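You operate a simulated robot arm through the tools that you are given. There is no shell and no other tool.

Carry out the task below with a simulated robot arm. There is one attempt and no reset: what you move stays moved.

## Task
Fit the press with the block that the blue card names.
Fine: old block on the bench top; latch the new one and push the handled plate in. Where these are worked on the way, their far stop is far enough and under half their travel is too little: handled plate.
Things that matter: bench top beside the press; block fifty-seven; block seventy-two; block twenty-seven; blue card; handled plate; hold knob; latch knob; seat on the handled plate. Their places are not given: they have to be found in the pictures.

It is judged by the outcome, as a careful person would: the job done as asked, and still so three seconds after it is handed in. It fails if anything else is knocked over, pushed out of place, dropped, spilled or broken.

## Robot
A 6-joint arm with a two-finger parallel gripper, fixed in place. Base frame: the origin is at the foot of the arm, x ahead of it, y to its left, z up; the work surface is at about z = 80. Units: cm, rad, N and s.
With the tool pointing down near the work surface it reaches from about 26 to 68 cm from the base axis. Its first joint turns from -1.152 to 1.152 rad. Payload 2.9 kg.
Tool frame: the origin (TCP) lies between the finger pads and is the grasp point; the fingertips stand 3 cm ahead of it; z points along the fingers, y is the line along which they close. The gripper opens to 11 cm. The fingers are 2 cm wide and 1 cm thick; the gripper's body (4.8 by 11.2 cm) begins 5.5 cm behind the TCP.
Orientation is that of the tool frame in the base frame, as a unit quaternion [w, x, y, z]. With the fingers straight down and closing along the base's y, the tool's x points along the base's -x, its y along +y and its z along -z.

## Interface
- The arm moves only by the tool play_rows. Its argument "series" is a list of rows, each a list of 7 numbers: the shift along the tool's x, y, z in m, then the turn, a rotation vector about the tool's x, y, z in rad, then the finger opening in m, from 0 to 0.11. In form: [[x, y, z, ax, ay, az, fingers], ...]. A call has 1 to 20 rows; each row shifts and turns the commanded pose from where the row before left it, along the tool's axes as they then stand. Rows are played at 5 a second. More than 5 cm and 0.15 rad between two rows, or a gripper value outside its range, and nothing of the call is played. A pose out of reach is approached as far as the arm can. The call stops where the force on the tool passes 40 N (or 10 N more than at its start, if that is more) or the arm is blocked; 0.2 s more then pass. The fingers move at their own pace (about 10.8 cm/s each) and stop on an object; they squeeze with about 30 N. The grip force told is the motor's: it shows also when the fingers shut on nothing. Time passes only in rows, and 0.2 s behind the last, so rows that do not move let the fingers close. The reply holds the time, the measured pose of the TCP, the force on the tool along the base axes, the opening and the grip force, in the units named above and with some noise, with the torque about the TCP (base axes, N m) and any sound that the robot's microphone picked up.
- Cameras (640 x 400 px; columns grow to the right, rows downward): "scene" is fixed at [7.97, 44.9, 136.93]; the picture's right is [-0.80, -0.60, 0.00], its down [-0.41, 0.55, -0.73] and it looks along [0.44, -0.58, -0.68] (base axes); focal length 311 px, centre (320, 200). "wrist" rides on the gripper at [7.2, 1.7, -10.3] in the tool frame; the picture's right is [-0.23, 0.97, 0.00], its down [-0.76, -0.18, -0.62] and it looks along [-0.61, -0.14, 0.78] (tool axes); focal length 222 px, centre (320, 200).
- grab_frame(camera): a new picture of that camera. The clock stands still meanwhile.
- probe_pixels(camera, pixels): for up to 12 pixels [column, row] of the newest picture of that camera ("zoom" is the newest enlarged one), the place [x, y, z] in the base frame of the surface seen there, good to about 0.2 cm, but the place of the scene camera against the robot may be out by one fixed shift of up to 2.5 cm in any direction. The clock stands still meanwhile.
- enlarge(camera, box): a new picture of the part [left, top, right, bottom] of that camera's present view, enlarged. The clock stands still meanwhile.
- hand_in(): hands the job in; it is judged then, once.

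Open the gripper and draw the arm clear of the work before you hand the job in, unless the task says otherwise.

The tools are called after "Emit:" as name(argument=value, ...) on one line, values as JSON. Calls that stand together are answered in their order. play_rows: Moves the arm, as the interface text tells. Its arguments: {"type":"object","properties":{"series":{"type":"array","items":{"type":"array","items":{"type":"number"}}}},"required":["series"]} The other tools are called the same way: grab_frame (camera) takes a picture; probe_pixels (camera, pixels) gives the place of the surface under pixels of a picture; enlarge (camera, box) takes an enlarged picture of a part of a camera's view; hand_in () hands the job in.

At the start:

```text
time_s: 0.0
eef_pos: [48.28, 16.61, 110.6]
ee_rot: [0.0, -0.001, 1.0, 0.0]
ft_force: [-0.2, 0.2, -0.2]
moment: [0.03, -0.01, -0.03]
opening: 10.99
finger_force: 0.1
```

scene: 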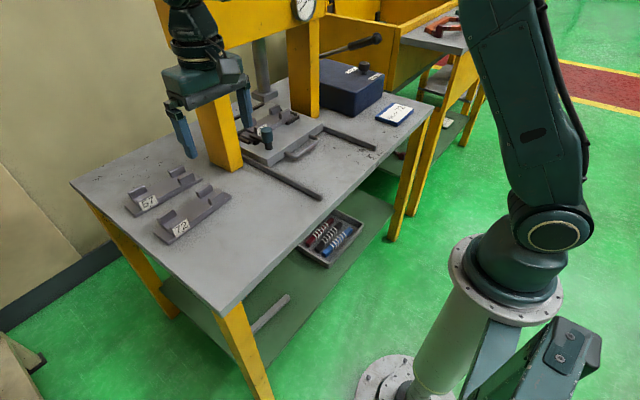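
wrist: 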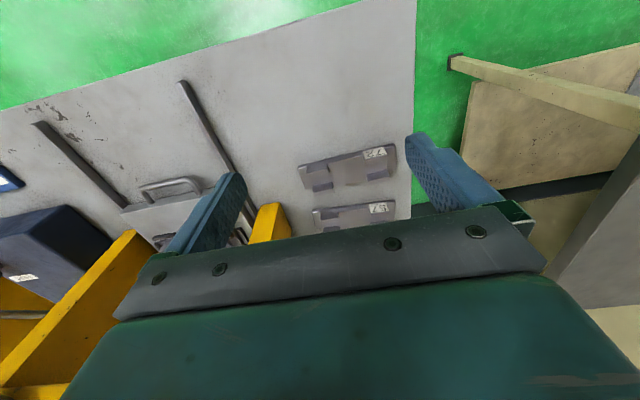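

The scene picture shows the press with the handled plate near (290,140), blocks 57 and 72 at (160,195) and (190,215), and a blue card at (395,113). I enlarge these parts to read them.

Emit:
enlarge(camera="scene", box=[340, 80, 440, 142])

Emit:
enlarge(camera="scene", box=[200, 70, 360, 170])

Emit:
enlarge(camera="scene", box=[80, 140, 260, 252])

```text
6.40 times, centred on (390, 111) of scene
```

zoom: 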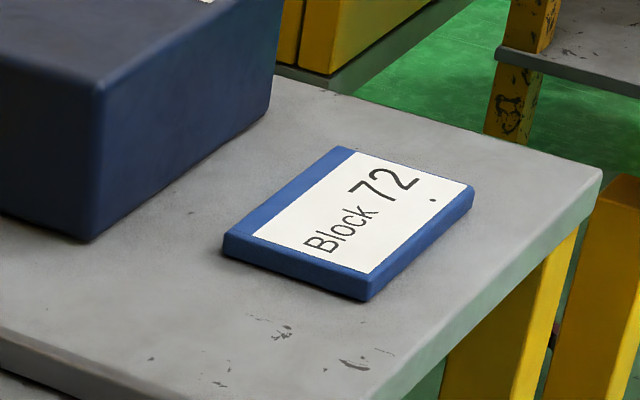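

```text
4.00 times, centred on (280, 120) of scene
```

zoom: 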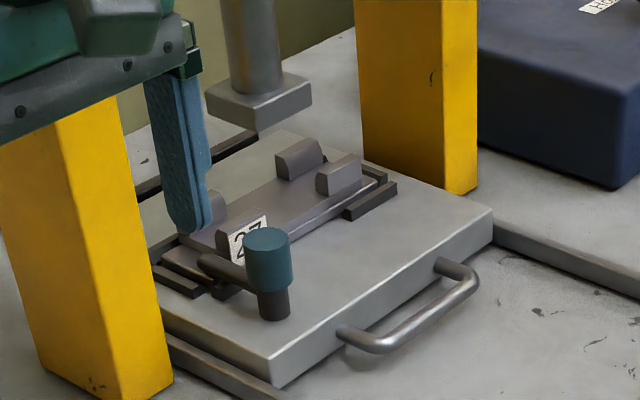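

```text
3.56 times, centred on (170, 196) of scene
```

zoom: 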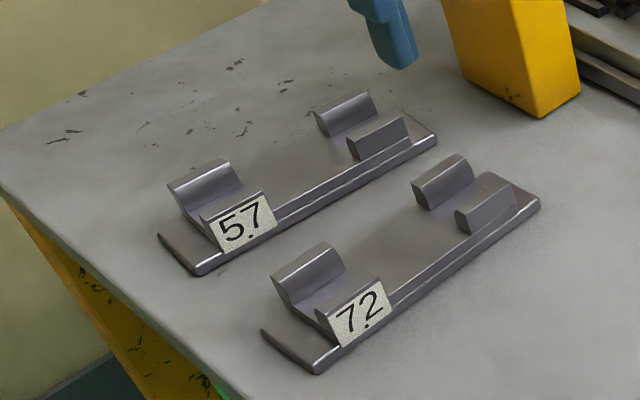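

The blue card reads "Block 72"; block 27 sits in the press now, under a latch arm with a teal knob. Next I look at the dark blue box with its knob at (364,70) and the gauge and lever on the press.

Emit:
enlarge(camera="scene", box=[310, 20, 430, 95])

Emit:
enlarge(camera="scene", box=[240, 0, 400, 100])

Emit:
enlarge(camera="scene", box=[220, 90, 340, 165])

Emit:
grab_frame(camera="wrist")

```text
5.33 times, centred on (370, 58) of scene
```

zoom: 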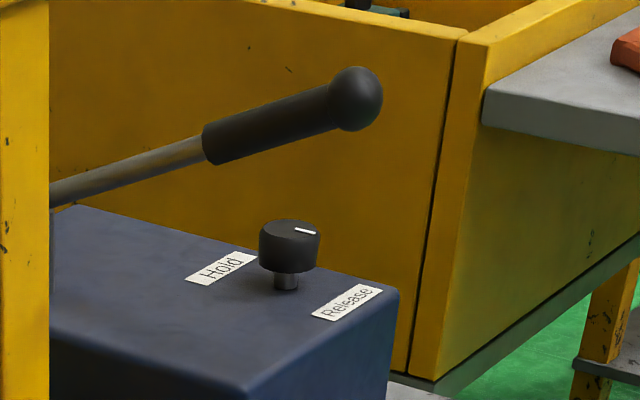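

```text
4.00 times, centred on (320, 50) of scene
```

zoom: 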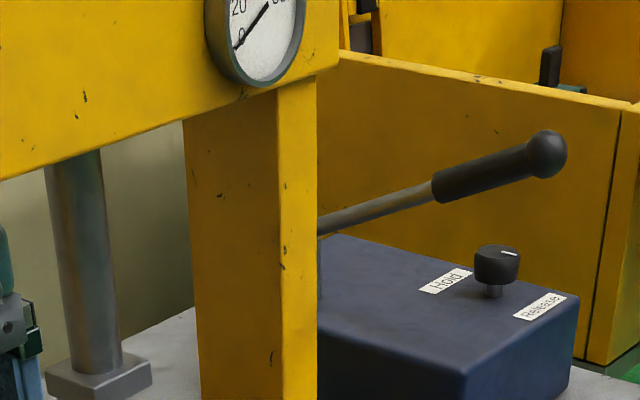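

```text
5.33 times, centred on (280, 128) of scene
```

zoom: 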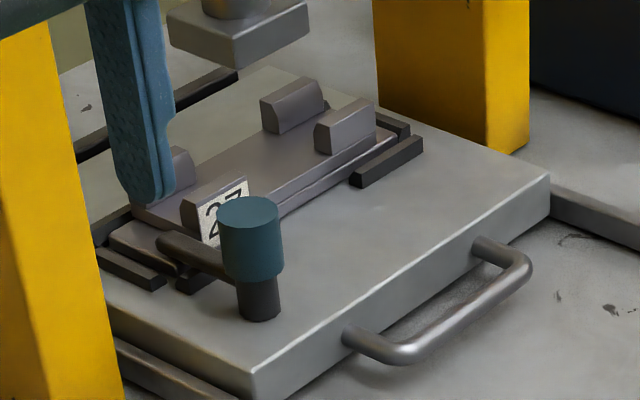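

```text
taken
```

wrist: 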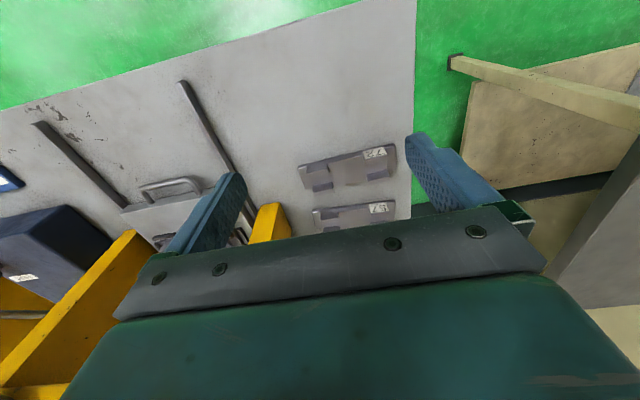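

Hold/Release knob is on the blue box; its white mark appears on the side toward "Release". I probe key points of the scene: plate corners, handle, latch knob, ram, blocks and box knob.

Emit:
grab_frame(camera="scene")

Emit:
enlarge(camera="scene", box=[200, 70, 360, 170])

Emit:
probe_pixels(camera="zoom", pixels=[[268, 242], [272, 305], [210, 262], [275, 355], [490, 212], [383, 342], [465, 282], [440, 262], [248, 240], [290, 150], [345, 170], [250, 100]])

Emit:
probe_pixels(camera="zoom", pixels=[[257, 130], [312, 98], [205, 95], [370, 205], [180, 280], [230, 292], [150, 245], [200, 240], [270, 190], [380, 175], [100, 390], [440, 190]])

```text
taken
```

scene: 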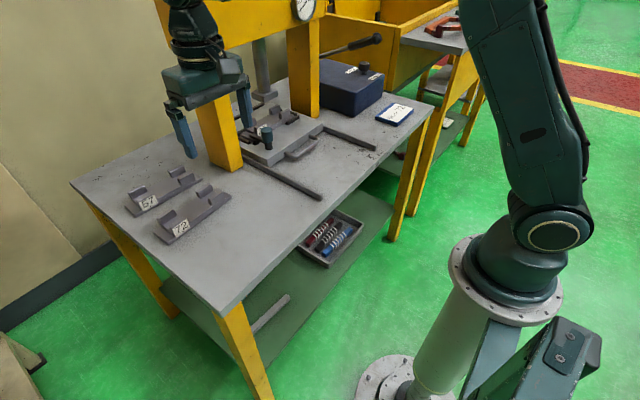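

```text
4.00 times, centred on (280, 120) of scene
```

zoom: 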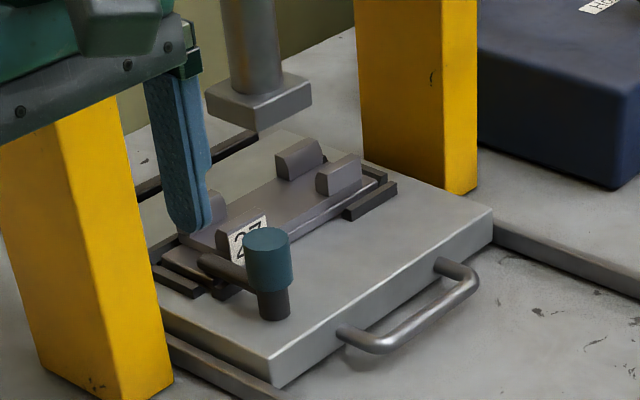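

```text
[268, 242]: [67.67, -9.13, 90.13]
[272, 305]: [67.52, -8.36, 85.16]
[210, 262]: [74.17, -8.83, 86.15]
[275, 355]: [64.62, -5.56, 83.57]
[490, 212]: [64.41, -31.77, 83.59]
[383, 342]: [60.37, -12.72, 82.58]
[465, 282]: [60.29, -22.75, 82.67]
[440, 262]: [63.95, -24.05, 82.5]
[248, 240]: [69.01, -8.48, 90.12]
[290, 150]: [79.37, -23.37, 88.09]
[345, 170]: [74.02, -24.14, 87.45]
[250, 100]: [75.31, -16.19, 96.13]
```

```text
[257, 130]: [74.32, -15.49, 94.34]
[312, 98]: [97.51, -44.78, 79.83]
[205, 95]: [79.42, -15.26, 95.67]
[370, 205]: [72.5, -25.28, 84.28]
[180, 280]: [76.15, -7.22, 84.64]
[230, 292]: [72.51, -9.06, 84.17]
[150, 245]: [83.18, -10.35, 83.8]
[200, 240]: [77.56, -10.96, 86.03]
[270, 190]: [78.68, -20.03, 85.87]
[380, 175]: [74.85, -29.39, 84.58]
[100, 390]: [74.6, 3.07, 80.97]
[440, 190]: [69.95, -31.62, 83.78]
```

The ram's underside (z≈94) is clear of the block (z≈88). I now look closer at the hold knob and the gauge, and probe the rails, blocks and the knob.

Emit:
enlarge(camera="scene", box=[340, 55, 390, 86])

Emit:
probe_pixels(camera="zoom", pixels=[[300, 160], [330, 140], [290, 260], [130, 180], [450, 290], [300, 300]])

Emit:
enlarge(camera="scene", box=[280, 0, 330, 31])

Emit:
probe_pixels(camera="scene", pixels=[[322, 197], [375, 149], [245, 160], [325, 128], [152, 206], [183, 231], [230, 194], [158, 237], [200, 175], [127, 207], [400, 112], [240, 300]])

```text
12.80 times, centred on (365, 70) of scene
```

zoom: 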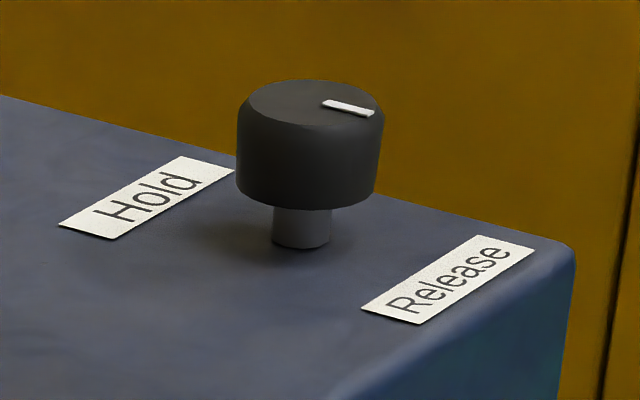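

```text
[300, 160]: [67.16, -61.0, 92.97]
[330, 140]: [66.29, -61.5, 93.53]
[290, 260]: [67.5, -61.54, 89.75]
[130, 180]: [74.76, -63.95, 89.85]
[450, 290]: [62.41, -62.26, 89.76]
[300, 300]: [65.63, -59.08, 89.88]
```

```text
12.80 times, centred on (305, 16) of scene
```

zoom: 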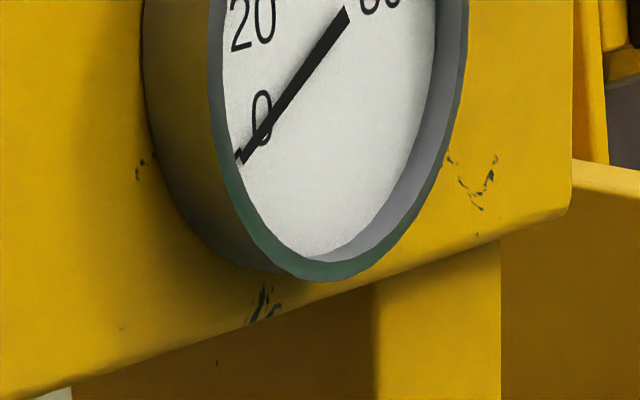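

```text
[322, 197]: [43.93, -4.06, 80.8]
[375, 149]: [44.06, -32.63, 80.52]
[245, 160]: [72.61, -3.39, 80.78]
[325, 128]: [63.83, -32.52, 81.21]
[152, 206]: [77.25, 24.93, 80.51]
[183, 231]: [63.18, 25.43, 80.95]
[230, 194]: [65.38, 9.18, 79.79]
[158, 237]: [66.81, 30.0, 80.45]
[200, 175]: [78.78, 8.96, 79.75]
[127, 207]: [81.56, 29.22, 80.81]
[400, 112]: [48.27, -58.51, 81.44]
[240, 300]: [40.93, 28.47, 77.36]
```

The gauge reads 0 and the hold knob's mark points at "Release", so the ram is free and up. I probe the wrist picture for true positions: block 72 at (300-397,145-190), block 57, the handle at (170,187) and the plate.

Emit:
probe_pixels(camera="wrist", pixels=[[299, 170], [396, 146], [307, 191], [350, 165], [320, 180], [375, 153], [170, 187], [145, 193], [195, 180], [125, 210], [218, 195], [182, 83]])

Emit:
enlarge(camera="wrist", box=[280, 120, 420, 240])

Emit:
enlarge(camera="wrist", box=[90, 150, 260, 256])

```text
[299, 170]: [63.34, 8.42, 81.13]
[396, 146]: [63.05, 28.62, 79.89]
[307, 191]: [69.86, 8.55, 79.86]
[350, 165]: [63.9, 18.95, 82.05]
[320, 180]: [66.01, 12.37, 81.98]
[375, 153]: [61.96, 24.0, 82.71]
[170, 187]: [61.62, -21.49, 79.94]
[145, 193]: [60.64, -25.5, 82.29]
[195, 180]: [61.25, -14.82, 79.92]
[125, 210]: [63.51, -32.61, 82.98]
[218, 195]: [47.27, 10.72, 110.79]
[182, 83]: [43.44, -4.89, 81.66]
```

```text
3.33 times, centred on (350, 180) of wrist
```

zoom: 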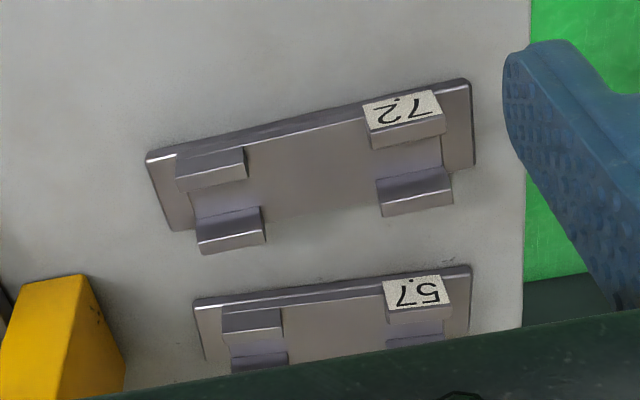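

```text
3.76 times, centred on (175, 203) of wrist
```

zoom: 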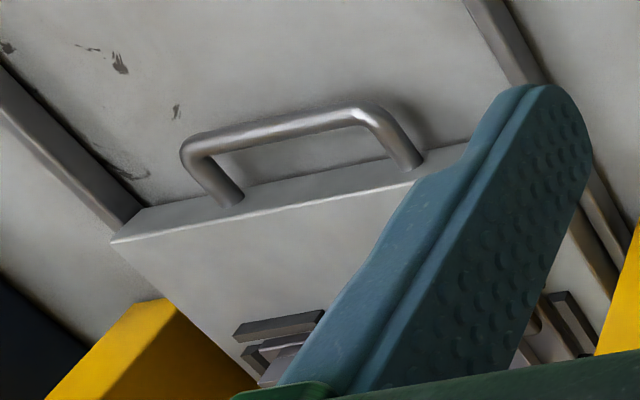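

The wrist view gives block 72 lying at about x 63–70, y 8–28, and the handle bar near x≈60.6, z≈82. I move the arm high across to y≈-16 to look at the plate, handle and latch from above.

Emit:
play_rows(series=[[-0.003, -0.041, 0.003, 0, 0, 0, 0.11], [-0.003, -0.041, 0.003, 0, 0, 0, 0.11], [-0.003, -0.041, 0.003, 0, 0, 0, 0.11], [-0.003, -0.041, 0.003, 0, 0, 0, 0.11], [-0.003, -0.041, 0.003, 0, 0, 0, 0.11], [-0.003, -0.041, 0.003, 0, 0, 0, 0.11], [-0.003, -0.041, 0.003, 0, 0, 0, 0.11], [-0.003, -0.041, 0.003, 0, 0, 0, 0.11], [0, 0, 0, 0, 0, 0, 0.11]])

Emit:
grab_frame(camera="wrist")

Emit:
grab_frame(camera="scene")

```text
time_s: 2.0
eef_pos: [50.67, -16.01, 108.59]
ee_rot: [0.001, -0.001, 1.0, 0.0]
ft_force: [0.3, 0.3, -0.1]
moment: [0.01, 0.0, -0.01]
opening: 11.03
finger_force: 0.0
```

```text
taken
```

wrist: 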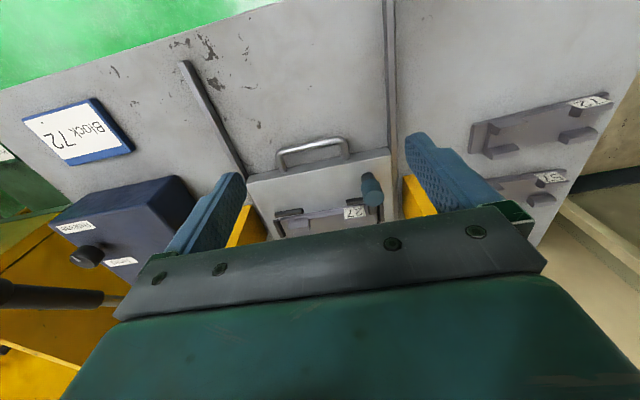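

```text
taken
```

scene: 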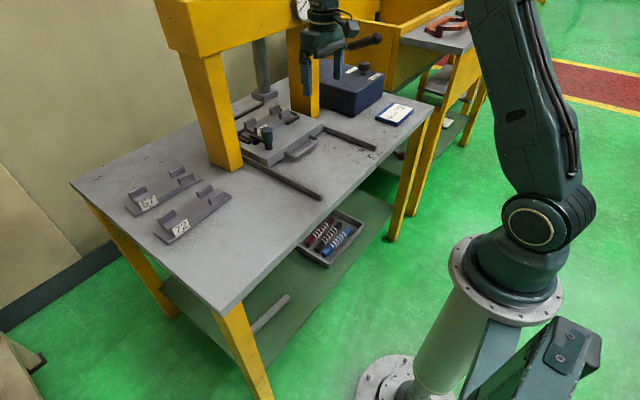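

The plate, handle (275–350,140–165), knob at (372,190) and rails are now well seen by the wrist camera. I enlarge and probe them.

Emit:
enlarge(camera="wrist", box=[230, 120, 410, 240])

Emit:
probe_pixels(camera="zoom", pixels=[[168, 130], [410, 95], [200, 110], [370, 80], [280, 92], [500, 200], [520, 270], [80, 210], [560, 130], [440, 315], [280, 350], [170, 330]])

Emit:
enlarge(camera="wrist", box=[20, 170, 220, 310])

Emit:
enlarge(camera="scene", box=[220, 80, 340, 155])

```text
3.33 times, centred on (320, 180) of wrist
```

zoom: 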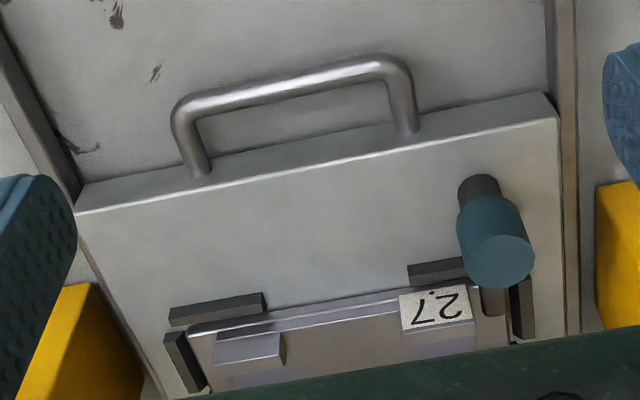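

```text
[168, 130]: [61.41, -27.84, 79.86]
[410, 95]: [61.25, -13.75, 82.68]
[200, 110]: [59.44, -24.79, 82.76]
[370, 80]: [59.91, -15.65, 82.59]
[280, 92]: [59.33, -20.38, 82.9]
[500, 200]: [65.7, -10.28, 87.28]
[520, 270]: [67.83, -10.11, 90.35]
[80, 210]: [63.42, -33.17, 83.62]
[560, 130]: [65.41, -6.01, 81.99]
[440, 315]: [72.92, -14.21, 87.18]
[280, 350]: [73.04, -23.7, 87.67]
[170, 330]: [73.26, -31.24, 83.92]
```

```text
2.86 times, centred on (120, 240) of wrist
```

zoom: 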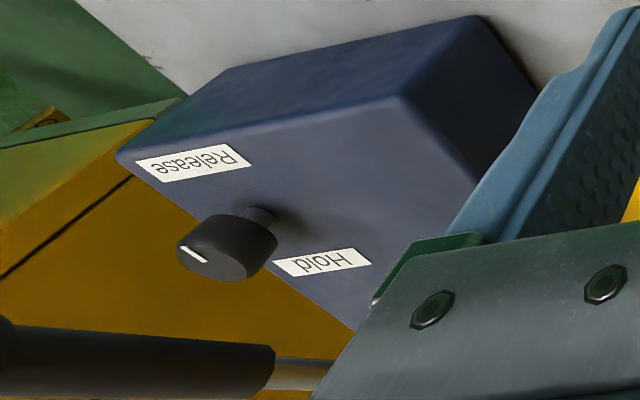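

```text
5.33 times, centred on (280, 118) of scene
```

zoom: 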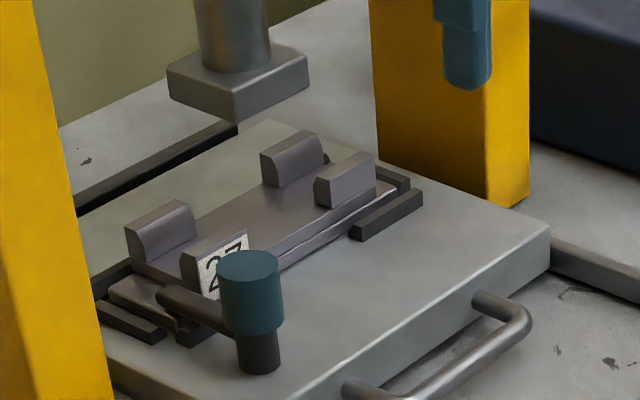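

The hold knob's white mark points to "Release" in both views, so it needs nothing. The handle bar runs along y at x≈59.8, z≈82.5 with a ~3.5 cm gap to the plate face (x≈64). I turn the tool 90° about its axis (fingers closing along x) while sinking a little.

Emit:
play_rows(series=[[0, 0, 0.005, 0, 0, 0.1428, 0.06], [0, 0, 0.005, 0, 0, 0.1428, 0.06], [0, 0, 0.005, 0, 0, 0.1428, 0.06], [0, 0, 0.005, 0, 0, 0.1428, 0.06], [0, 0, 0.005, 0, 0, 0.1428, 0.06], [0, 0, 0.005, 0, 0, 0.1428, 0.06], [0, 0, 0.005, 0, 0, 0.1428, 0.06], [0, 0, 0.005, 0, 0, 0.1428, 0.06], [0, 0, 0.005, 0, 0, 0.1428, 0.06], [0, 0, 0.005, 0, 0, 0.1428, 0.06], [0, 0, 0.005, 0, 0, 0.1428, 0.06], [0, 0, 0, 0, 0, 0, 0.06]])

Emit:
grab_frame(camera="wrist")

```text
time_s: 4.6
eef_pos: [50.7, -16.2, 102.71]
ee_rot: [0.0, 0.708, 0.706, 0.0]
ft_force: [0.7, 0.1, 0.3]
moment: [0.0, 0.02, -0.01]
opening: 6.01
finger_force: 0.1
```

```text
taken
```

wrist: 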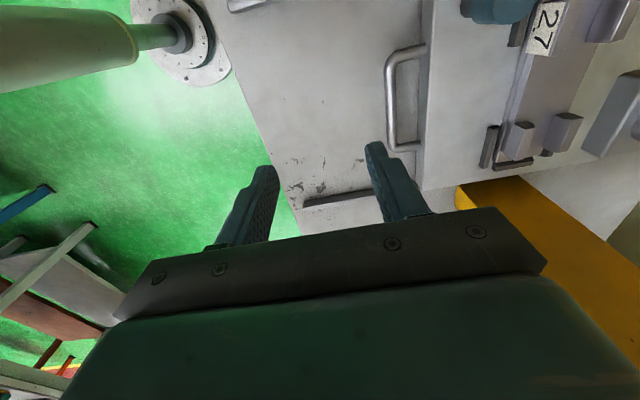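

The turn worked: the tool's x now lies along base +y. I probe the handle bar at (390,60–140) here to refine its place before moving above it.

Emit:
enlarge(camera="wrist", box=[360, 0, 640, 190])

Emit:
probe_pixels(camera="wrist", pixels=[[387, 80], [387, 100], [387, 120], [390, 90], [384, 90], [392, 145], [388, 60], [420, 100], [428, 100], [415, 50], [412, 148], [425, 180]])

```text
2.11 times, centred on (500, 95) of wrist
```

zoom: 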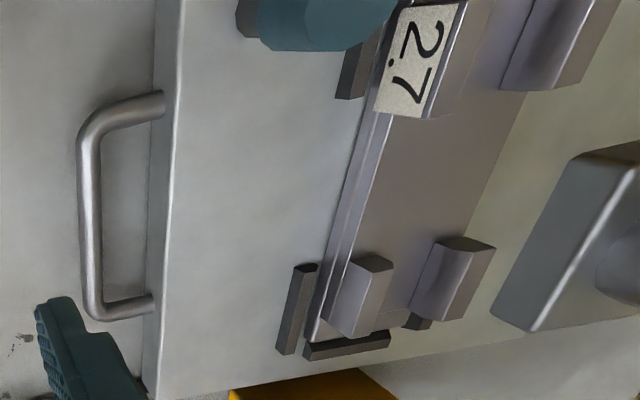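

```text
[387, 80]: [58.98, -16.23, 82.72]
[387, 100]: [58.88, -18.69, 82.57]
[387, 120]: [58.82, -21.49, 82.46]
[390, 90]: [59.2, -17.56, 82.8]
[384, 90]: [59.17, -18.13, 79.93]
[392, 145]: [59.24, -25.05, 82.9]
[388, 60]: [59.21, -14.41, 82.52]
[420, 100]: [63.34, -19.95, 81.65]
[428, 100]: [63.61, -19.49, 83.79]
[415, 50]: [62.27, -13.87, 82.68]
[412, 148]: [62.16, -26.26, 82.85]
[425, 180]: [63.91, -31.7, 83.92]
```

The bar's centre is at about x=59.3, y=-19.7, z≈82.2. I move above it at z≈90 with the fingers opened to 4 cm.

Emit:
play_rows(series=[[-0.0088, 0.0215, 0.026, 0, 0, 0, 0.04], [-0.0088, 0.0215, 0.026, 0, 0, 0, 0.04], [-0.0088, 0.0215, 0.026, 0, 0, 0, 0.04], [-0.0088, 0.0215, 0.026, 0, 0, 0, 0.04], [0, 0, 0.023, 0, 0, 0, 0.04], [0, 0, 0, 0, 0, 0, 0.04]])

Emit:
grab_frame(camera="wrist")

Emit:
enlarge(camera="scene", box=[220, 80, 380, 180])

```text
time_s: 6.0
eef_pos: [59.24, -19.84, 90.18]
ee_rot: [0.0, 0.707, 0.707, 0.0]
ft_force: [-0.1, -0.3, 0.3]
moment: [0.0, -0.01, 0.02]
opening: 4.0
finger_force: 0.1
```

```text
taken
```

wrist: 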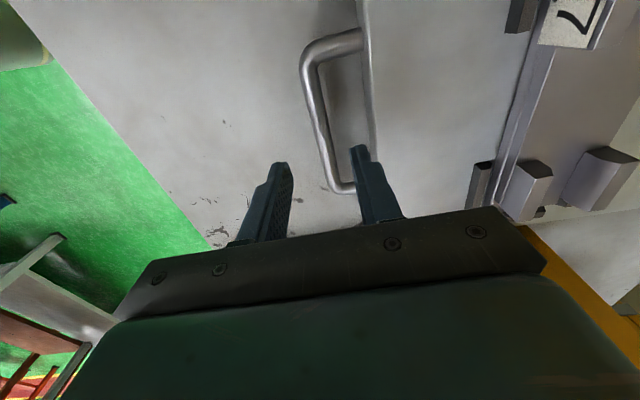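

```text
4.00 times, centred on (300, 130) of scene
```

zoom: 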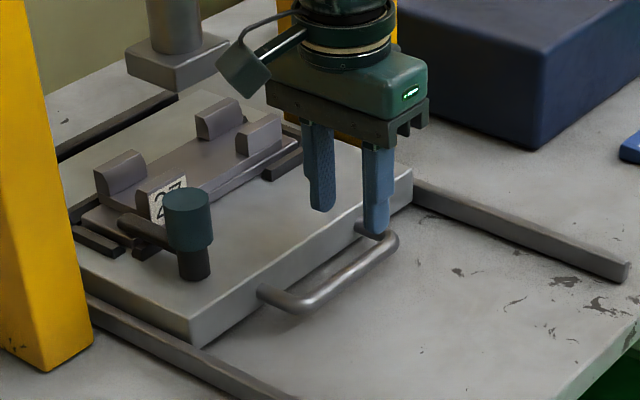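

I re-probe the bar at (315,100) and the finger tips to confirm alignment before sinking.

Emit:
probe_pixels(camera="wrist", pixels=[[312, 90], [315, 90], [318, 90], [322, 90], [320, 130], [326, 150], [371, 120], [366, 120], [358, 148], [282, 165], [345, 185], [330, 45]])

```text
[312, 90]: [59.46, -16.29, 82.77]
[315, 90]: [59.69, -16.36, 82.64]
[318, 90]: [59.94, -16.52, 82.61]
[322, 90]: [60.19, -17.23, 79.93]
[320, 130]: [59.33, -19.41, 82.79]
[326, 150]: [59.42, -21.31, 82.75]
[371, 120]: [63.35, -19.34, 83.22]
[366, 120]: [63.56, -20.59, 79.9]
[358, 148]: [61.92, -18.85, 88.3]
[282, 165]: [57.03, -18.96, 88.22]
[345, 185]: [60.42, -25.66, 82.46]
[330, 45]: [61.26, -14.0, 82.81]
```

The bar centre is x≈59.4 and the fingers straddle it (57.0 and 61.9). I sink to z≈83.6 and close on the bar.

Emit:
play_rows(series=[[0, 0.001, 0.022, 0, 0, 0, 0.04], [0, 0, 0.022, 0, 0, 0, 0.04], [0, 0, 0.021, 0, 0, 0, 0.04], [0, 0, 0, 0, 0, 0, 0.04], [0, 0, 0, 0, 0, 0, 0.005], [0, 0, 0, 0, 0, 0, 0.005], [0, 0, 0, 0, 0, 0, 0.005]])

Emit:
enlarge(camera="scene", box=[220, 80, 380, 180])

```text
time_s: 7.6
eef_pos: [59.27, -19.79, 83.64]
ee_rot: [0.001, 0.706, 0.708, 0.001]
ft_force: [3.0, -1.2, -0.3]
moment: [-0.34, -0.09, 0.6]
opening: 1.38
finger_force: 45.0
```

```text
4.00 times, centred on (300, 130) of scene
```

zoom: 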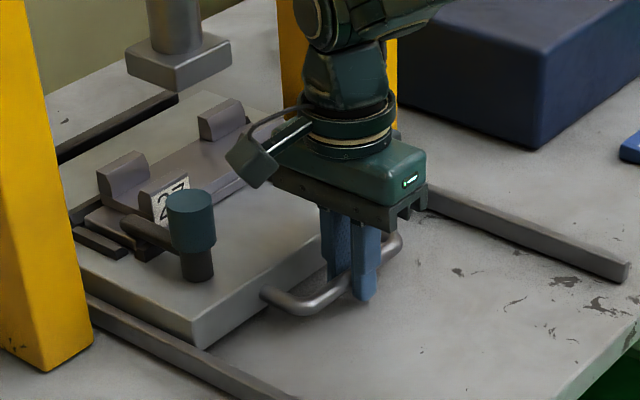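

The bar is gripped (opening 1.38 cm, grip 45 N). I pull the plate toward the robot along -x, slowly at first.

Emit:
play_rows(series=[[0, -0.008, 0, 0, 0, 0, 0.005], [0, -0.01, 0, 0, 0, 0, 0.005], [0, -0.01, 0, 0, 0, 0, 0.005], [0, -0.01, 0, 0, 0, 0, 0.005], [0, 0, 0, 0, 0, 0, 0.005]])

Emit:
enlarge(camera="scene", box=[220, 80, 380, 180])

```text
time_s: 8.8
eef_pos: [55.5, -19.84, 83.66]
ee_rot: [-0.001, 0.708, 0.707, 0.0]
ft_force: [-1.9, -0.9, 13.2]
moment: [-0.25, 0.12, 0.58]
opening: 1.36
finger_force: 44.8
```

```text
4.00 times, centred on (300, 130) of scene
```

zoom: 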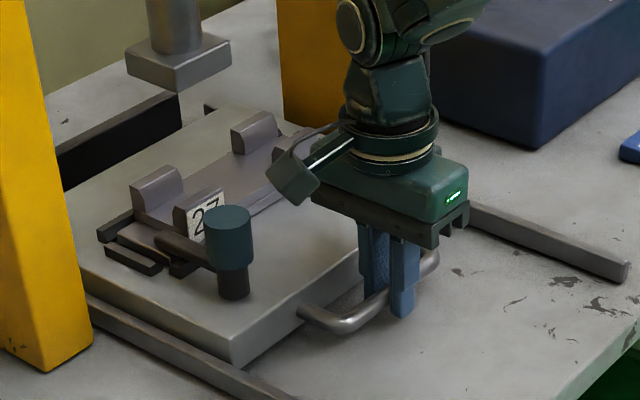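

The plate follows smoothly (3.8 cm so far). I keep pulling toward the far stop and watch for the force rise.

Emit:
play_rows(series=[[0, -0.012, -0.0003, 0, 0, 0, 0.005], [0, -0.012, 0, 0, 0, 0, 0.005], [0, -0.012, 0, 0, 0, 0, 0.005], [0, -0.012, 0, 0, 0, 0, 0.005], [0, -0.012, 0, 0, 0, 0, 0.005], [0, -0.012, 0, 0, 0, 0, 0.005], [0, -0.012, 0, 0, 0, 0, 0.005], [0, -0.012, 0, 0, 0, 0, 0.005], [0, 0, 0, 0, 0, 0, 0.005]])

Emit:
grab_frame(camera="scene")

```text
time_s: 10.8
eef_pos: [45.92, -19.77, 83.64]
ee_rot: [-0.001, 0.707, 0.707, 0.001]
ft_force: [-2.3, -7.5, 14.5]
moment: [-0.82, 0.13, 0.58]
opening: 1.36
finger_force: 45.5
```

```text
taken
```

scene: 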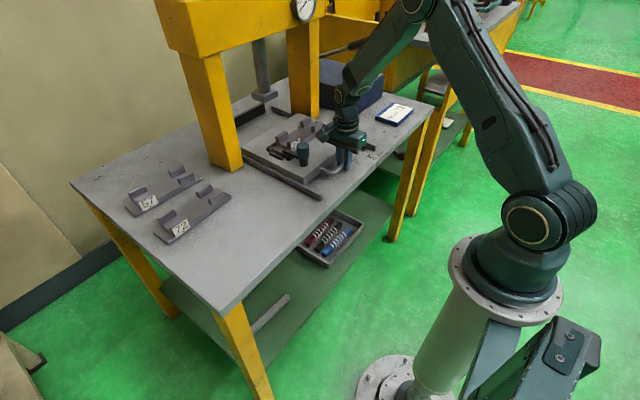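

The plate has come 13.4 cm with no stop yet (front face at x≈50, rails end at 43.5). I continue in small steps.

Emit:
play_rows(series=[[0, -0.01, -0.0003, 0, 0, 0, 0.005], [0, -0.01, 0, 0, 0, 0, 0.005], [0, -0.01, 0, 0, 0, 0, 0.005], [0, -0.01, 0, 0, 0, 0, 0.005], [0, -0.01, 0, 0, 0, 0, 0.005], [0, -0.01, 0, 0, 0, 0, 0.005], [0, 0, 0, 0, 0, 0, 0.005]])

Emit:
enlarge(camera="scene", box=[220, 80, 400, 192])

```text
time_s: 12.4
eef_pos: [39.81, -19.7, 83.54]
ee_rot: [-0.001, 0.708, 0.707, -0.002]
ft_force: [-3.2, -20.7, -27.0]
moment: [-0.03, 0.04, 0.7]
opening: 1.35
finger_force: 44.8
```

```text
3.56 times, centred on (310, 136) of scene
```

zoom: 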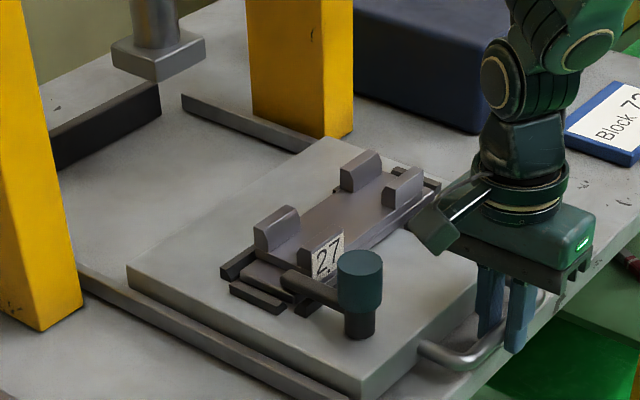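

The plate is out 19.5 cm; forces on z and y show small misalignment strain. I ease those by fractions of a millimetre and try a little further for the stop.

Emit:
play_rows(series=[[-0.0005, 0, 0.0003, 0, 0, 0, 0.005], [0, -0.004, 0, 0, 0, 0, 0.005], [0, -0.004, 0, 0, 0, 0, 0.005], [0, 0, 0, 0, 0, 0, 0.005]])

```text
time_s: 13.4
eef_pos: [39.19, -19.72, 83.76]
ee_rot: [0.0, 0.707, 0.707, 0.001]
ft_force: [2.8, -9.4, -25.8]
moment: [-0.79, -0.04, 0.5]
opening: 1.37
finger_force: 45.0
```

Still moving freely (x force small). I continue a little more for the stop.

Emit:
play_rows(series=[[0, -0.004, 0.0003, 0, 0, 0, 0.005], [0, -0.004, 0, 0, 0, 0, 0.005], [0, -0.004, 0, 0, 0, 0, 0.005], [0, 0, 0, 0, 0, 0, 0.005]])

Emit:
grab_frame(camera="wrist")

Emit:
enlarge(camera="scene", box=[220, 80, 400, 192])

```text
time_s: 14.4
eef_pos: [37.94, -19.61, 83.59]
ee_rot: [0.0, 0.707, 0.708, 0.0]
ft_force: [-0.6, -9.5, -3.7]
moment: [0.35, 0.01, 0.57]
opening: 1.33
finger_force: 44.7
```

```text
taken
```

wrist: 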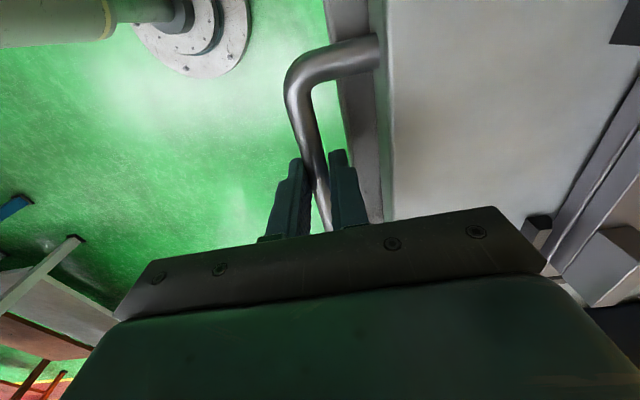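

```text
3.56 times, centred on (310, 136) of scene
```

zoom: 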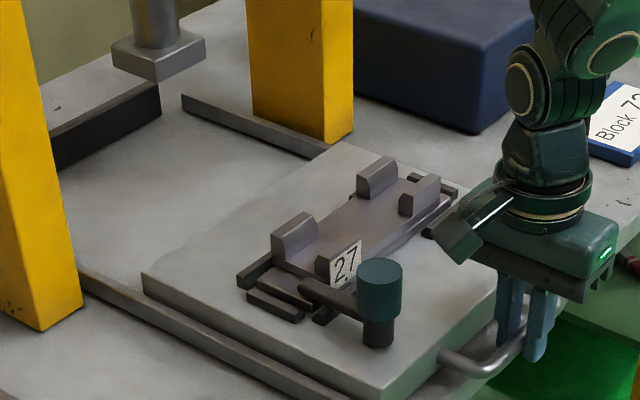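

The plate is out 21.4 cm, well past half of its rails, and block 27's seat is now at about x≈55, in easy reach. I open the fingers and rise straight up.

Emit:
play_rows(series=[[0, 0, 0, 0, 0, 0, 0.035], [0, 0, 0, 0, 0, 0, 0.035], [0, 0, -0.02, 0, 0, 0, 0.035], [0, 0, -0.03, 0, 0, 0, 0.035], [0, 0, -0.04, 0, 0, 0, 0.035], [0, 0, -0.04, 0, 0, 0, 0.035], [0, 0, -0.04, 0, 0, 0, 0.035], [0, 0, -0.04, 0, 0, 0, 0.035], [0, 0, 0, 0, 0, 0, 0.035]])

Emit:
grab_frame(camera="wrist")

Emit:
enlarge(camera="scene", box=[220, 80, 400, 192])

```text
time_s: 16.4
eef_pos: [38.13, -19.74, 104.84]
ee_rot: [0.0, 0.707, 0.708, 0.0]
ft_force: [1.3, -0.4, 0.5]
moment: [0.02, -0.01, 0.02]
opening: 3.49
finger_force: 0.1
```

```text
taken
```

wrist: 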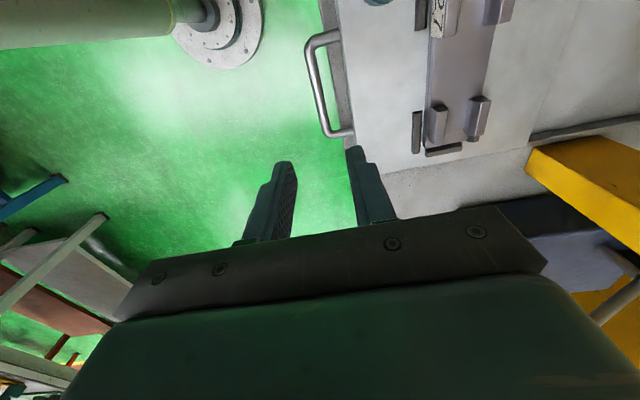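

```text
3.56 times, centred on (310, 136) of scene
```

zoom: 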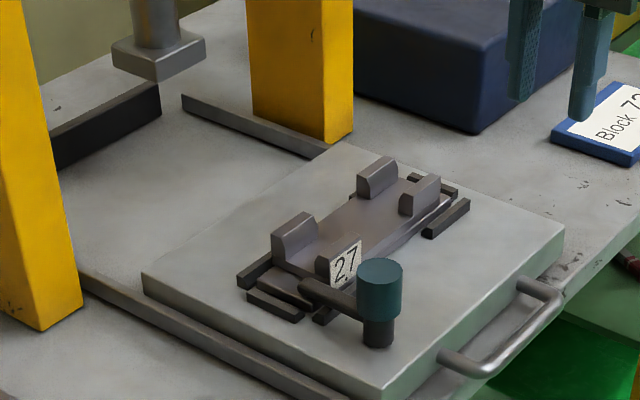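

The plate stayed put with block 27 on it. I move the wrist camera to a high place over the seat for exact measuring of the block, guide strips and latch.

Emit:
play_rows(series=[[0.0115, 0.032, -0.0165, 0, 0, 0, 0.06], [0.0115, 0.032, -0.0165, 0, 0, 0, 0.06], [0.0115, 0.032, -0.0165, 0, 0, 0, 0.06], [0.0115, 0.032, -0.0165, 0, 0, 0, 0.06], [0.0115, 0.032, -0.0165, 0, 0, 0, 0.06], [0, 0, 0, 0, 0, 0, 0.06]])

Emit:
grab_frame(camera="wrist")

```text
time_s: 17.8
eef_pos: [53.97, -13.91, 112.86]
ee_rot: [0.0, 0.707, 0.707, -0.001]
ft_force: [-0.6, -0.6, 0.0]
moment: [0.0, -0.01, -0.02]
opening: 6.0
finger_force: 0.1
```

```text
taken
```

wrist: 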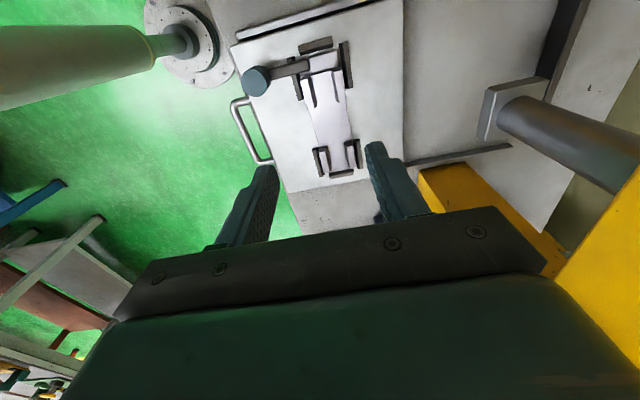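

The whole seat is visible: knob at (256,80), block 27 from (318,55) to (338,170). I enlarge it.

Emit:
enlarge(camera="wrist", box=[230, 20, 390, 120])

Emit:
enlarge(camera="wrist", box=[260, 100, 400, 187])

```text
4.00 times, centred on (310, 70) of wrist
```

zoom: 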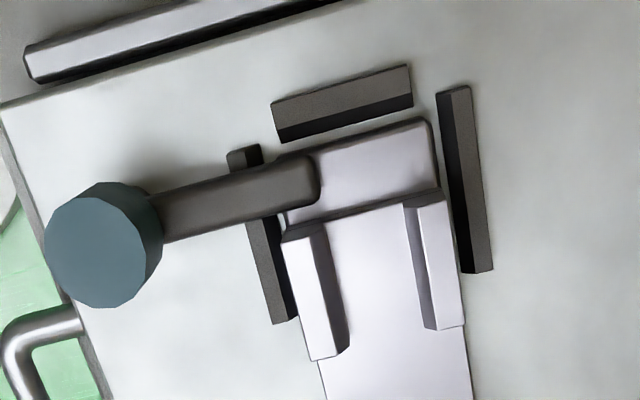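

```text
4.57 times, centred on (330, 144) of wrist
```

zoom: 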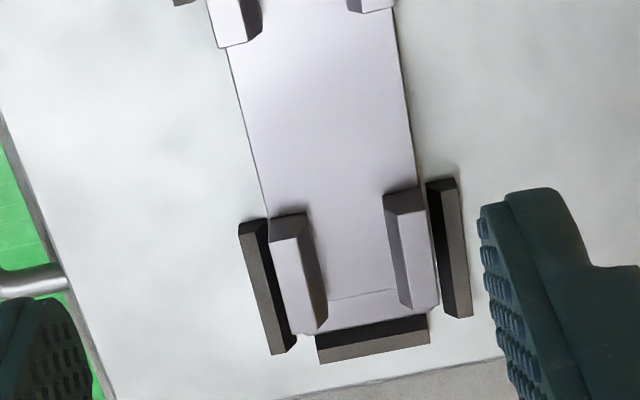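

I probe the seat guides and block edges at this end, then at the latch end.

Emit:
probe_pixels(camera="zoom", pixels=[[245, 225], [285, 345], [455, 185], [465, 310], [320, 352], [428, 325], [310, 325], [435, 300], [240, 100], [405, 100], [330, 180], [365, 320]])

Emit:
enlarge(camera="wrist", box=[230, 20, 390, 120])

Emit:
probe_pixels(camera="zoom", pixels=[[100, 240], [60, 220], [150, 235], [100, 190], [105, 300], [290, 180], [310, 160], [285, 105], [405, 75], [450, 95], [480, 265], [260, 230]])

Emit:
probe_pixels(camera="zoom", pixels=[[285, 215], [430, 125], [235, 155], [285, 315], [435, 190], [300, 240], [430, 210], [330, 380], [470, 380], [180, 210], [340, 190], [200, 300]])

```text
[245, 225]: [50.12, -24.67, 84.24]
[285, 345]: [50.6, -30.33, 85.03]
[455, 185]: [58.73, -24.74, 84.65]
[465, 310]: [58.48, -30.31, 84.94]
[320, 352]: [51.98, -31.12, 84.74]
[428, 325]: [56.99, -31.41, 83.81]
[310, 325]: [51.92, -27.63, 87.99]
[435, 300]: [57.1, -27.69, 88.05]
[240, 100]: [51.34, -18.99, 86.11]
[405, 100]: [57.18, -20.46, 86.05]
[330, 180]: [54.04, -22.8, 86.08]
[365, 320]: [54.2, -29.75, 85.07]
```

```text
4.00 times, centred on (310, 70) of wrist
```

zoom: 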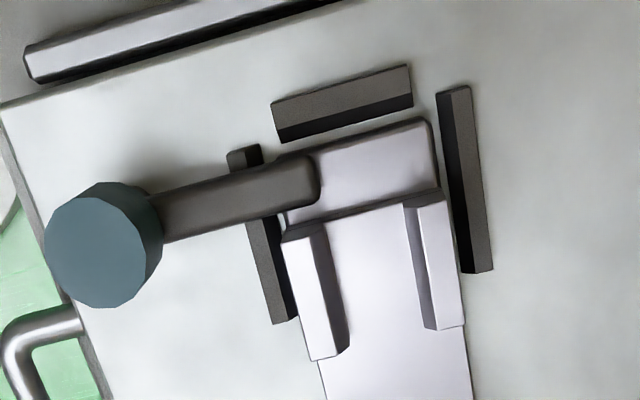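

```text
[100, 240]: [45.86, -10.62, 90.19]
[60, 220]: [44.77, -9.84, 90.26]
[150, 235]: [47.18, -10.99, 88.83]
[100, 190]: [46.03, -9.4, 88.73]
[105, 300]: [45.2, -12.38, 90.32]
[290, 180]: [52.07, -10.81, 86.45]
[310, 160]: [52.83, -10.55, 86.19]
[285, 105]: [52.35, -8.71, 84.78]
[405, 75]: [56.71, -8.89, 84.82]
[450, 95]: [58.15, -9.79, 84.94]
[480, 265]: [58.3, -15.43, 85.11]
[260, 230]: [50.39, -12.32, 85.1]
```

```text
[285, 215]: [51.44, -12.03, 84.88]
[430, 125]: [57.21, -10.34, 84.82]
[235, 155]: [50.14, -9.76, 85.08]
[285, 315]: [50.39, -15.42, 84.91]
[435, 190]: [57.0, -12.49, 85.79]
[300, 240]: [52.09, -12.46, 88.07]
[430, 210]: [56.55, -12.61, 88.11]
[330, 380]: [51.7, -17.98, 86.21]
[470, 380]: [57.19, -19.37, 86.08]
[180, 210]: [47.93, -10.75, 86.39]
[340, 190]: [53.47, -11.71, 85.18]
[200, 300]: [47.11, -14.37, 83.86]
```

Seat: front strips at x≈50–50.8, rear strips x≈58–58.8, end strips y≈-9 and -31.4; block 27 spans x≈51.3–57.2. The latch arm points +x over the block's ledge and can only swing to +y (a lug blocks the other way). I measure the knob more finely.

Emit:
enlarge(camera="wrist", box=[230, 55, 294, 95])

Emit:
probe_pixels(camera="zoom", pixels=[[160, 225], [270, 250], [215, 175], [215, 340], [130, 280], [310, 250], [260, 200], [170, 190], [260, 340], [215, 260], [320, 200], [150, 320]])

```text
10.00 times, centred on (262, 75) of wrist
```

zoom: 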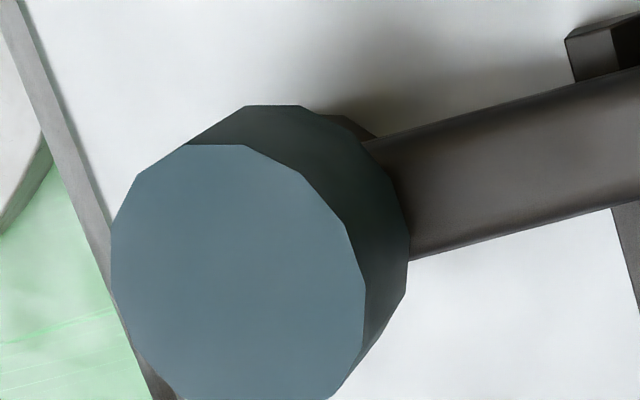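

```text
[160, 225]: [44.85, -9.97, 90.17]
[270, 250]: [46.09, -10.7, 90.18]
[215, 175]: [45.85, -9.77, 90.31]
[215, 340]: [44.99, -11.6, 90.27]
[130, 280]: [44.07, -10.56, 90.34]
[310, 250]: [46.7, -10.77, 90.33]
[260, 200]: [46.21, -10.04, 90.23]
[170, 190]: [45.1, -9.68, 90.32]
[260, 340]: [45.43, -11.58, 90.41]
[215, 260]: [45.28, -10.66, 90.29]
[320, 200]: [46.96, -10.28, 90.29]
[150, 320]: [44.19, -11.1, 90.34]
```

The knob's centre is about (45.6, -10.9), 3.6 cm wide, top z≈90.3. I move above it at z≈97 with the fingers at 6 cm.

Emit:
play_rows(series=[[0.006, -0.0167, 0.032, 0, 0, 0, 0.06], [0.006, -0.0167, 0.032, 0, 0, 0, 0.06], [0.006, -0.0167, 0.032, 0, 0, 0, 0.06], [0.006, -0.0167, 0.032, 0, 0, 0, 0.06], [0.006, -0.0167, 0.03, 0, 0, 0, 0.06], [0, 0, 0, 0, 0, 0, 0.06]])

Emit:
grab_frame(camera="wrist")

Emit:
enlarge(camera="scene", box=[220, 80, 400, 192])

```text
time_s: 19.2
eef_pos: [45.51, -11.13, 96.86]
ee_rot: [0.0, 0.707, 0.708, 0.0]
ft_force: [0.5, 0.3, 0.0]
moment: [0.0, 0.0, -0.02]
opening: 5.98
finger_force: 0.1
```

```text
taken
```

wrist: 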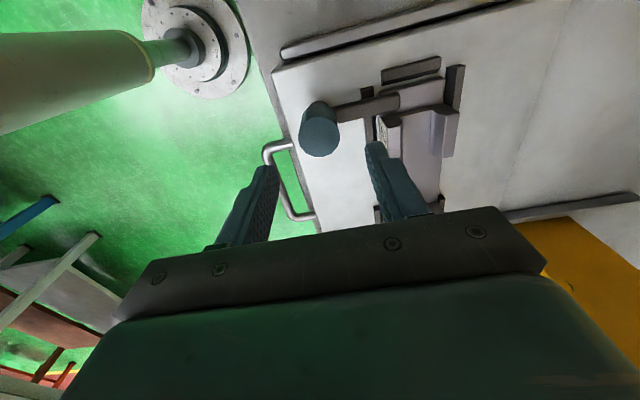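

```text
3.56 times, centred on (310, 136) of scene
```

zoom: 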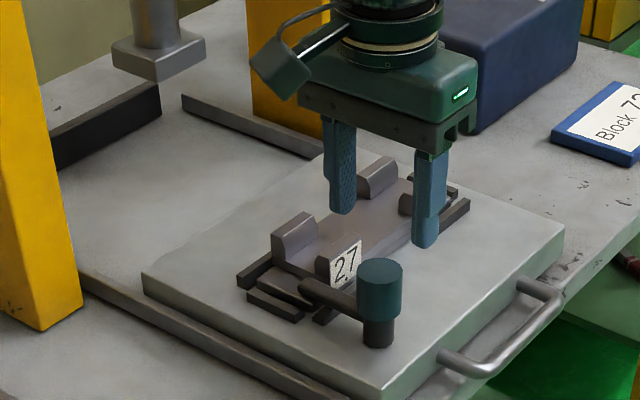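

I verify the alignment: probe the knob top at (320,135) and the fingertips in the wrist picture.

Emit:
enlarge(camera="wrist", box=[230, 80, 430, 205])

Emit:
probe_pixels(camera="wrist", pixels=[[320, 135], [304, 130], [336, 135], [318, 118], [318, 153], [372, 148], [268, 172], [305, 145], [335, 145], [312, 105], [328, 110], [320, 145]])

```text
3.20 times, centred on (330, 142) of wrist
```

zoom: 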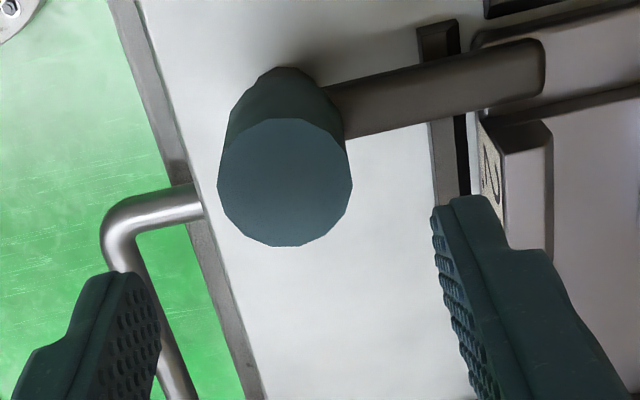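

```text
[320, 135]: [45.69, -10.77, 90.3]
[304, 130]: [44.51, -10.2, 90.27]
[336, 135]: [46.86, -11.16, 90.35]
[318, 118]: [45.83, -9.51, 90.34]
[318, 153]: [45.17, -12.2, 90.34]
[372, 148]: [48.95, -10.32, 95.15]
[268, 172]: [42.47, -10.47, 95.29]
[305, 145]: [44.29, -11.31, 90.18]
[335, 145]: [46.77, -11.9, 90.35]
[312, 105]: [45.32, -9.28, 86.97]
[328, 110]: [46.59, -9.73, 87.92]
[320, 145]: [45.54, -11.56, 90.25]
```

The knob centre is (45.6, -10.95), almost exactly under the TCP. I sink to z≈90.1 (tips at 87.1, above the latch arm) and close on the knob.

Emit:
play_rows(series=[[0.0015, 0.001, 0.023, 0, 0, 0, 0.06], [0, 0, 0.023, 0, 0, 0, 0.06], [0, 0, 0.0215, 0, 0, 0, 0.06], [0, 0, 0, 0, 0, 0, 0.06], [0, 0, 0, 0, 0, 0, 0.02], [0, 0, 0, 0, 0, 0, 0.02], [0, 0, 0, 0, 0, 0, 0.02]])

Emit:
enlarge(camera="scene", box=[220, 80, 400, 192])

```text
time_s: 20.8
eef_pos: [45.77, -10.79, 90.19]
ee_rot: [-0.001, 0.707, 0.707, 0.0]
ft_force: [-2.5, -0.5, -3.4]
moment: [-0.03, -0.04, 0.0]
opening: 3.38
finger_force: 45.0
```

```text
3.56 times, centred on (310, 136) of scene
```

zoom: 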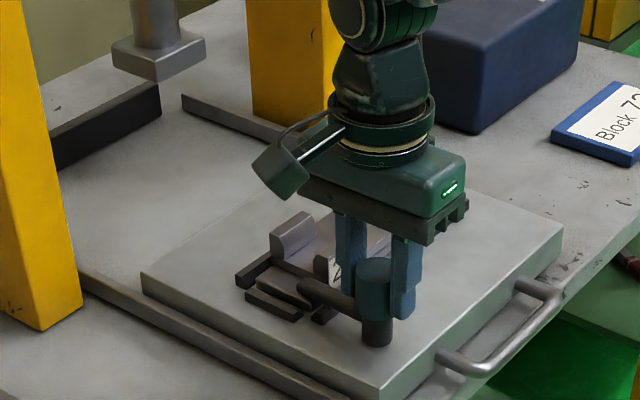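

The knob is gripped (3.38 cm). I turn counter-clockwise seen from above (negative about the tool's z) in small steps and watch torque and picture.

Emit:
play_rows(series=[[0, 0, 0, 0, 0, -0.1, 0.02], [0, 0, 0, 0, 0, -0.1, 0.02], [0, 0, 0, 0, 0, -0.1, 0.02], [0, 0, 0, 0, 0, 0, 0.02]])

Emit:
enlarge(camera="scene", box=[220, 80, 400, 192])

```text
time_s: 21.8
eef_pos: [45.85, -10.8, 90.19]
ee_rot: [-0.001, 0.593, 0.805, -0.001]
ft_force: [3.2, -0.1, -22.6]
moment: [-0.61, -0.6, 0.0]
opening: 3.36
finger_force: 44.6
```

```text
3.56 times, centred on (310, 136) of scene
```

zoom: 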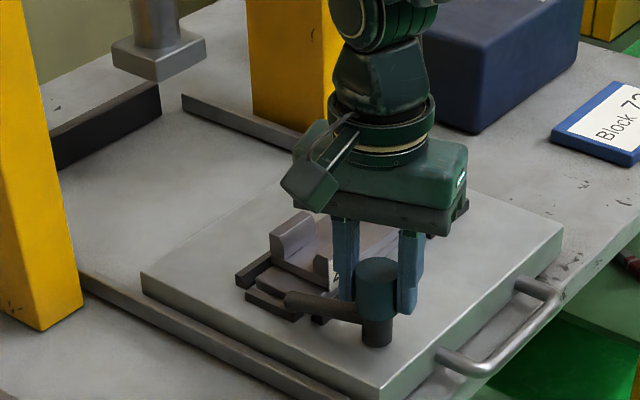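

The latch arm swings toward +y with the knob. I continue the turn to about 90°.

Emit:
play_rows(series=[[0, 0, 0.0003, 0, 0, -0.12, 0.02], [0, 0, 0, 0, 0, -0.12, 0.02], [0, 0, 0, 0, 0, -0.12, 0.02], [0, 0, 0, 0, 0, -0.12, 0.02], [0, 0, 0, 0, 0, -0.12, 0.02], [0, 0, 0, 0, 0, 0, 0.02]])

Emit:
enlarge(camera="scene", box=[220, 80, 400, 192])

```text
time_s: 23.2
eef_pos: [45.69, -10.72, 90.19]
ee_rot: [-0.001, 0.328, 0.945, 0.0]
ft_force: [0.3, 0.1, -29.4]
moment: [-0.1, -0.51, -0.01]
opening: 3.4
finger_force: 45.0
```

```text
3.56 times, centred on (310, 136) of scene
```

zoom: 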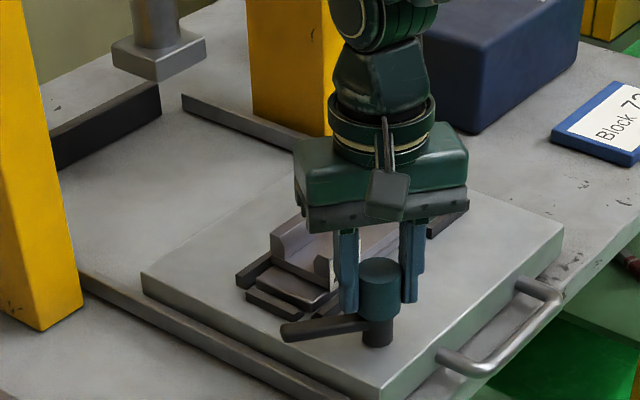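

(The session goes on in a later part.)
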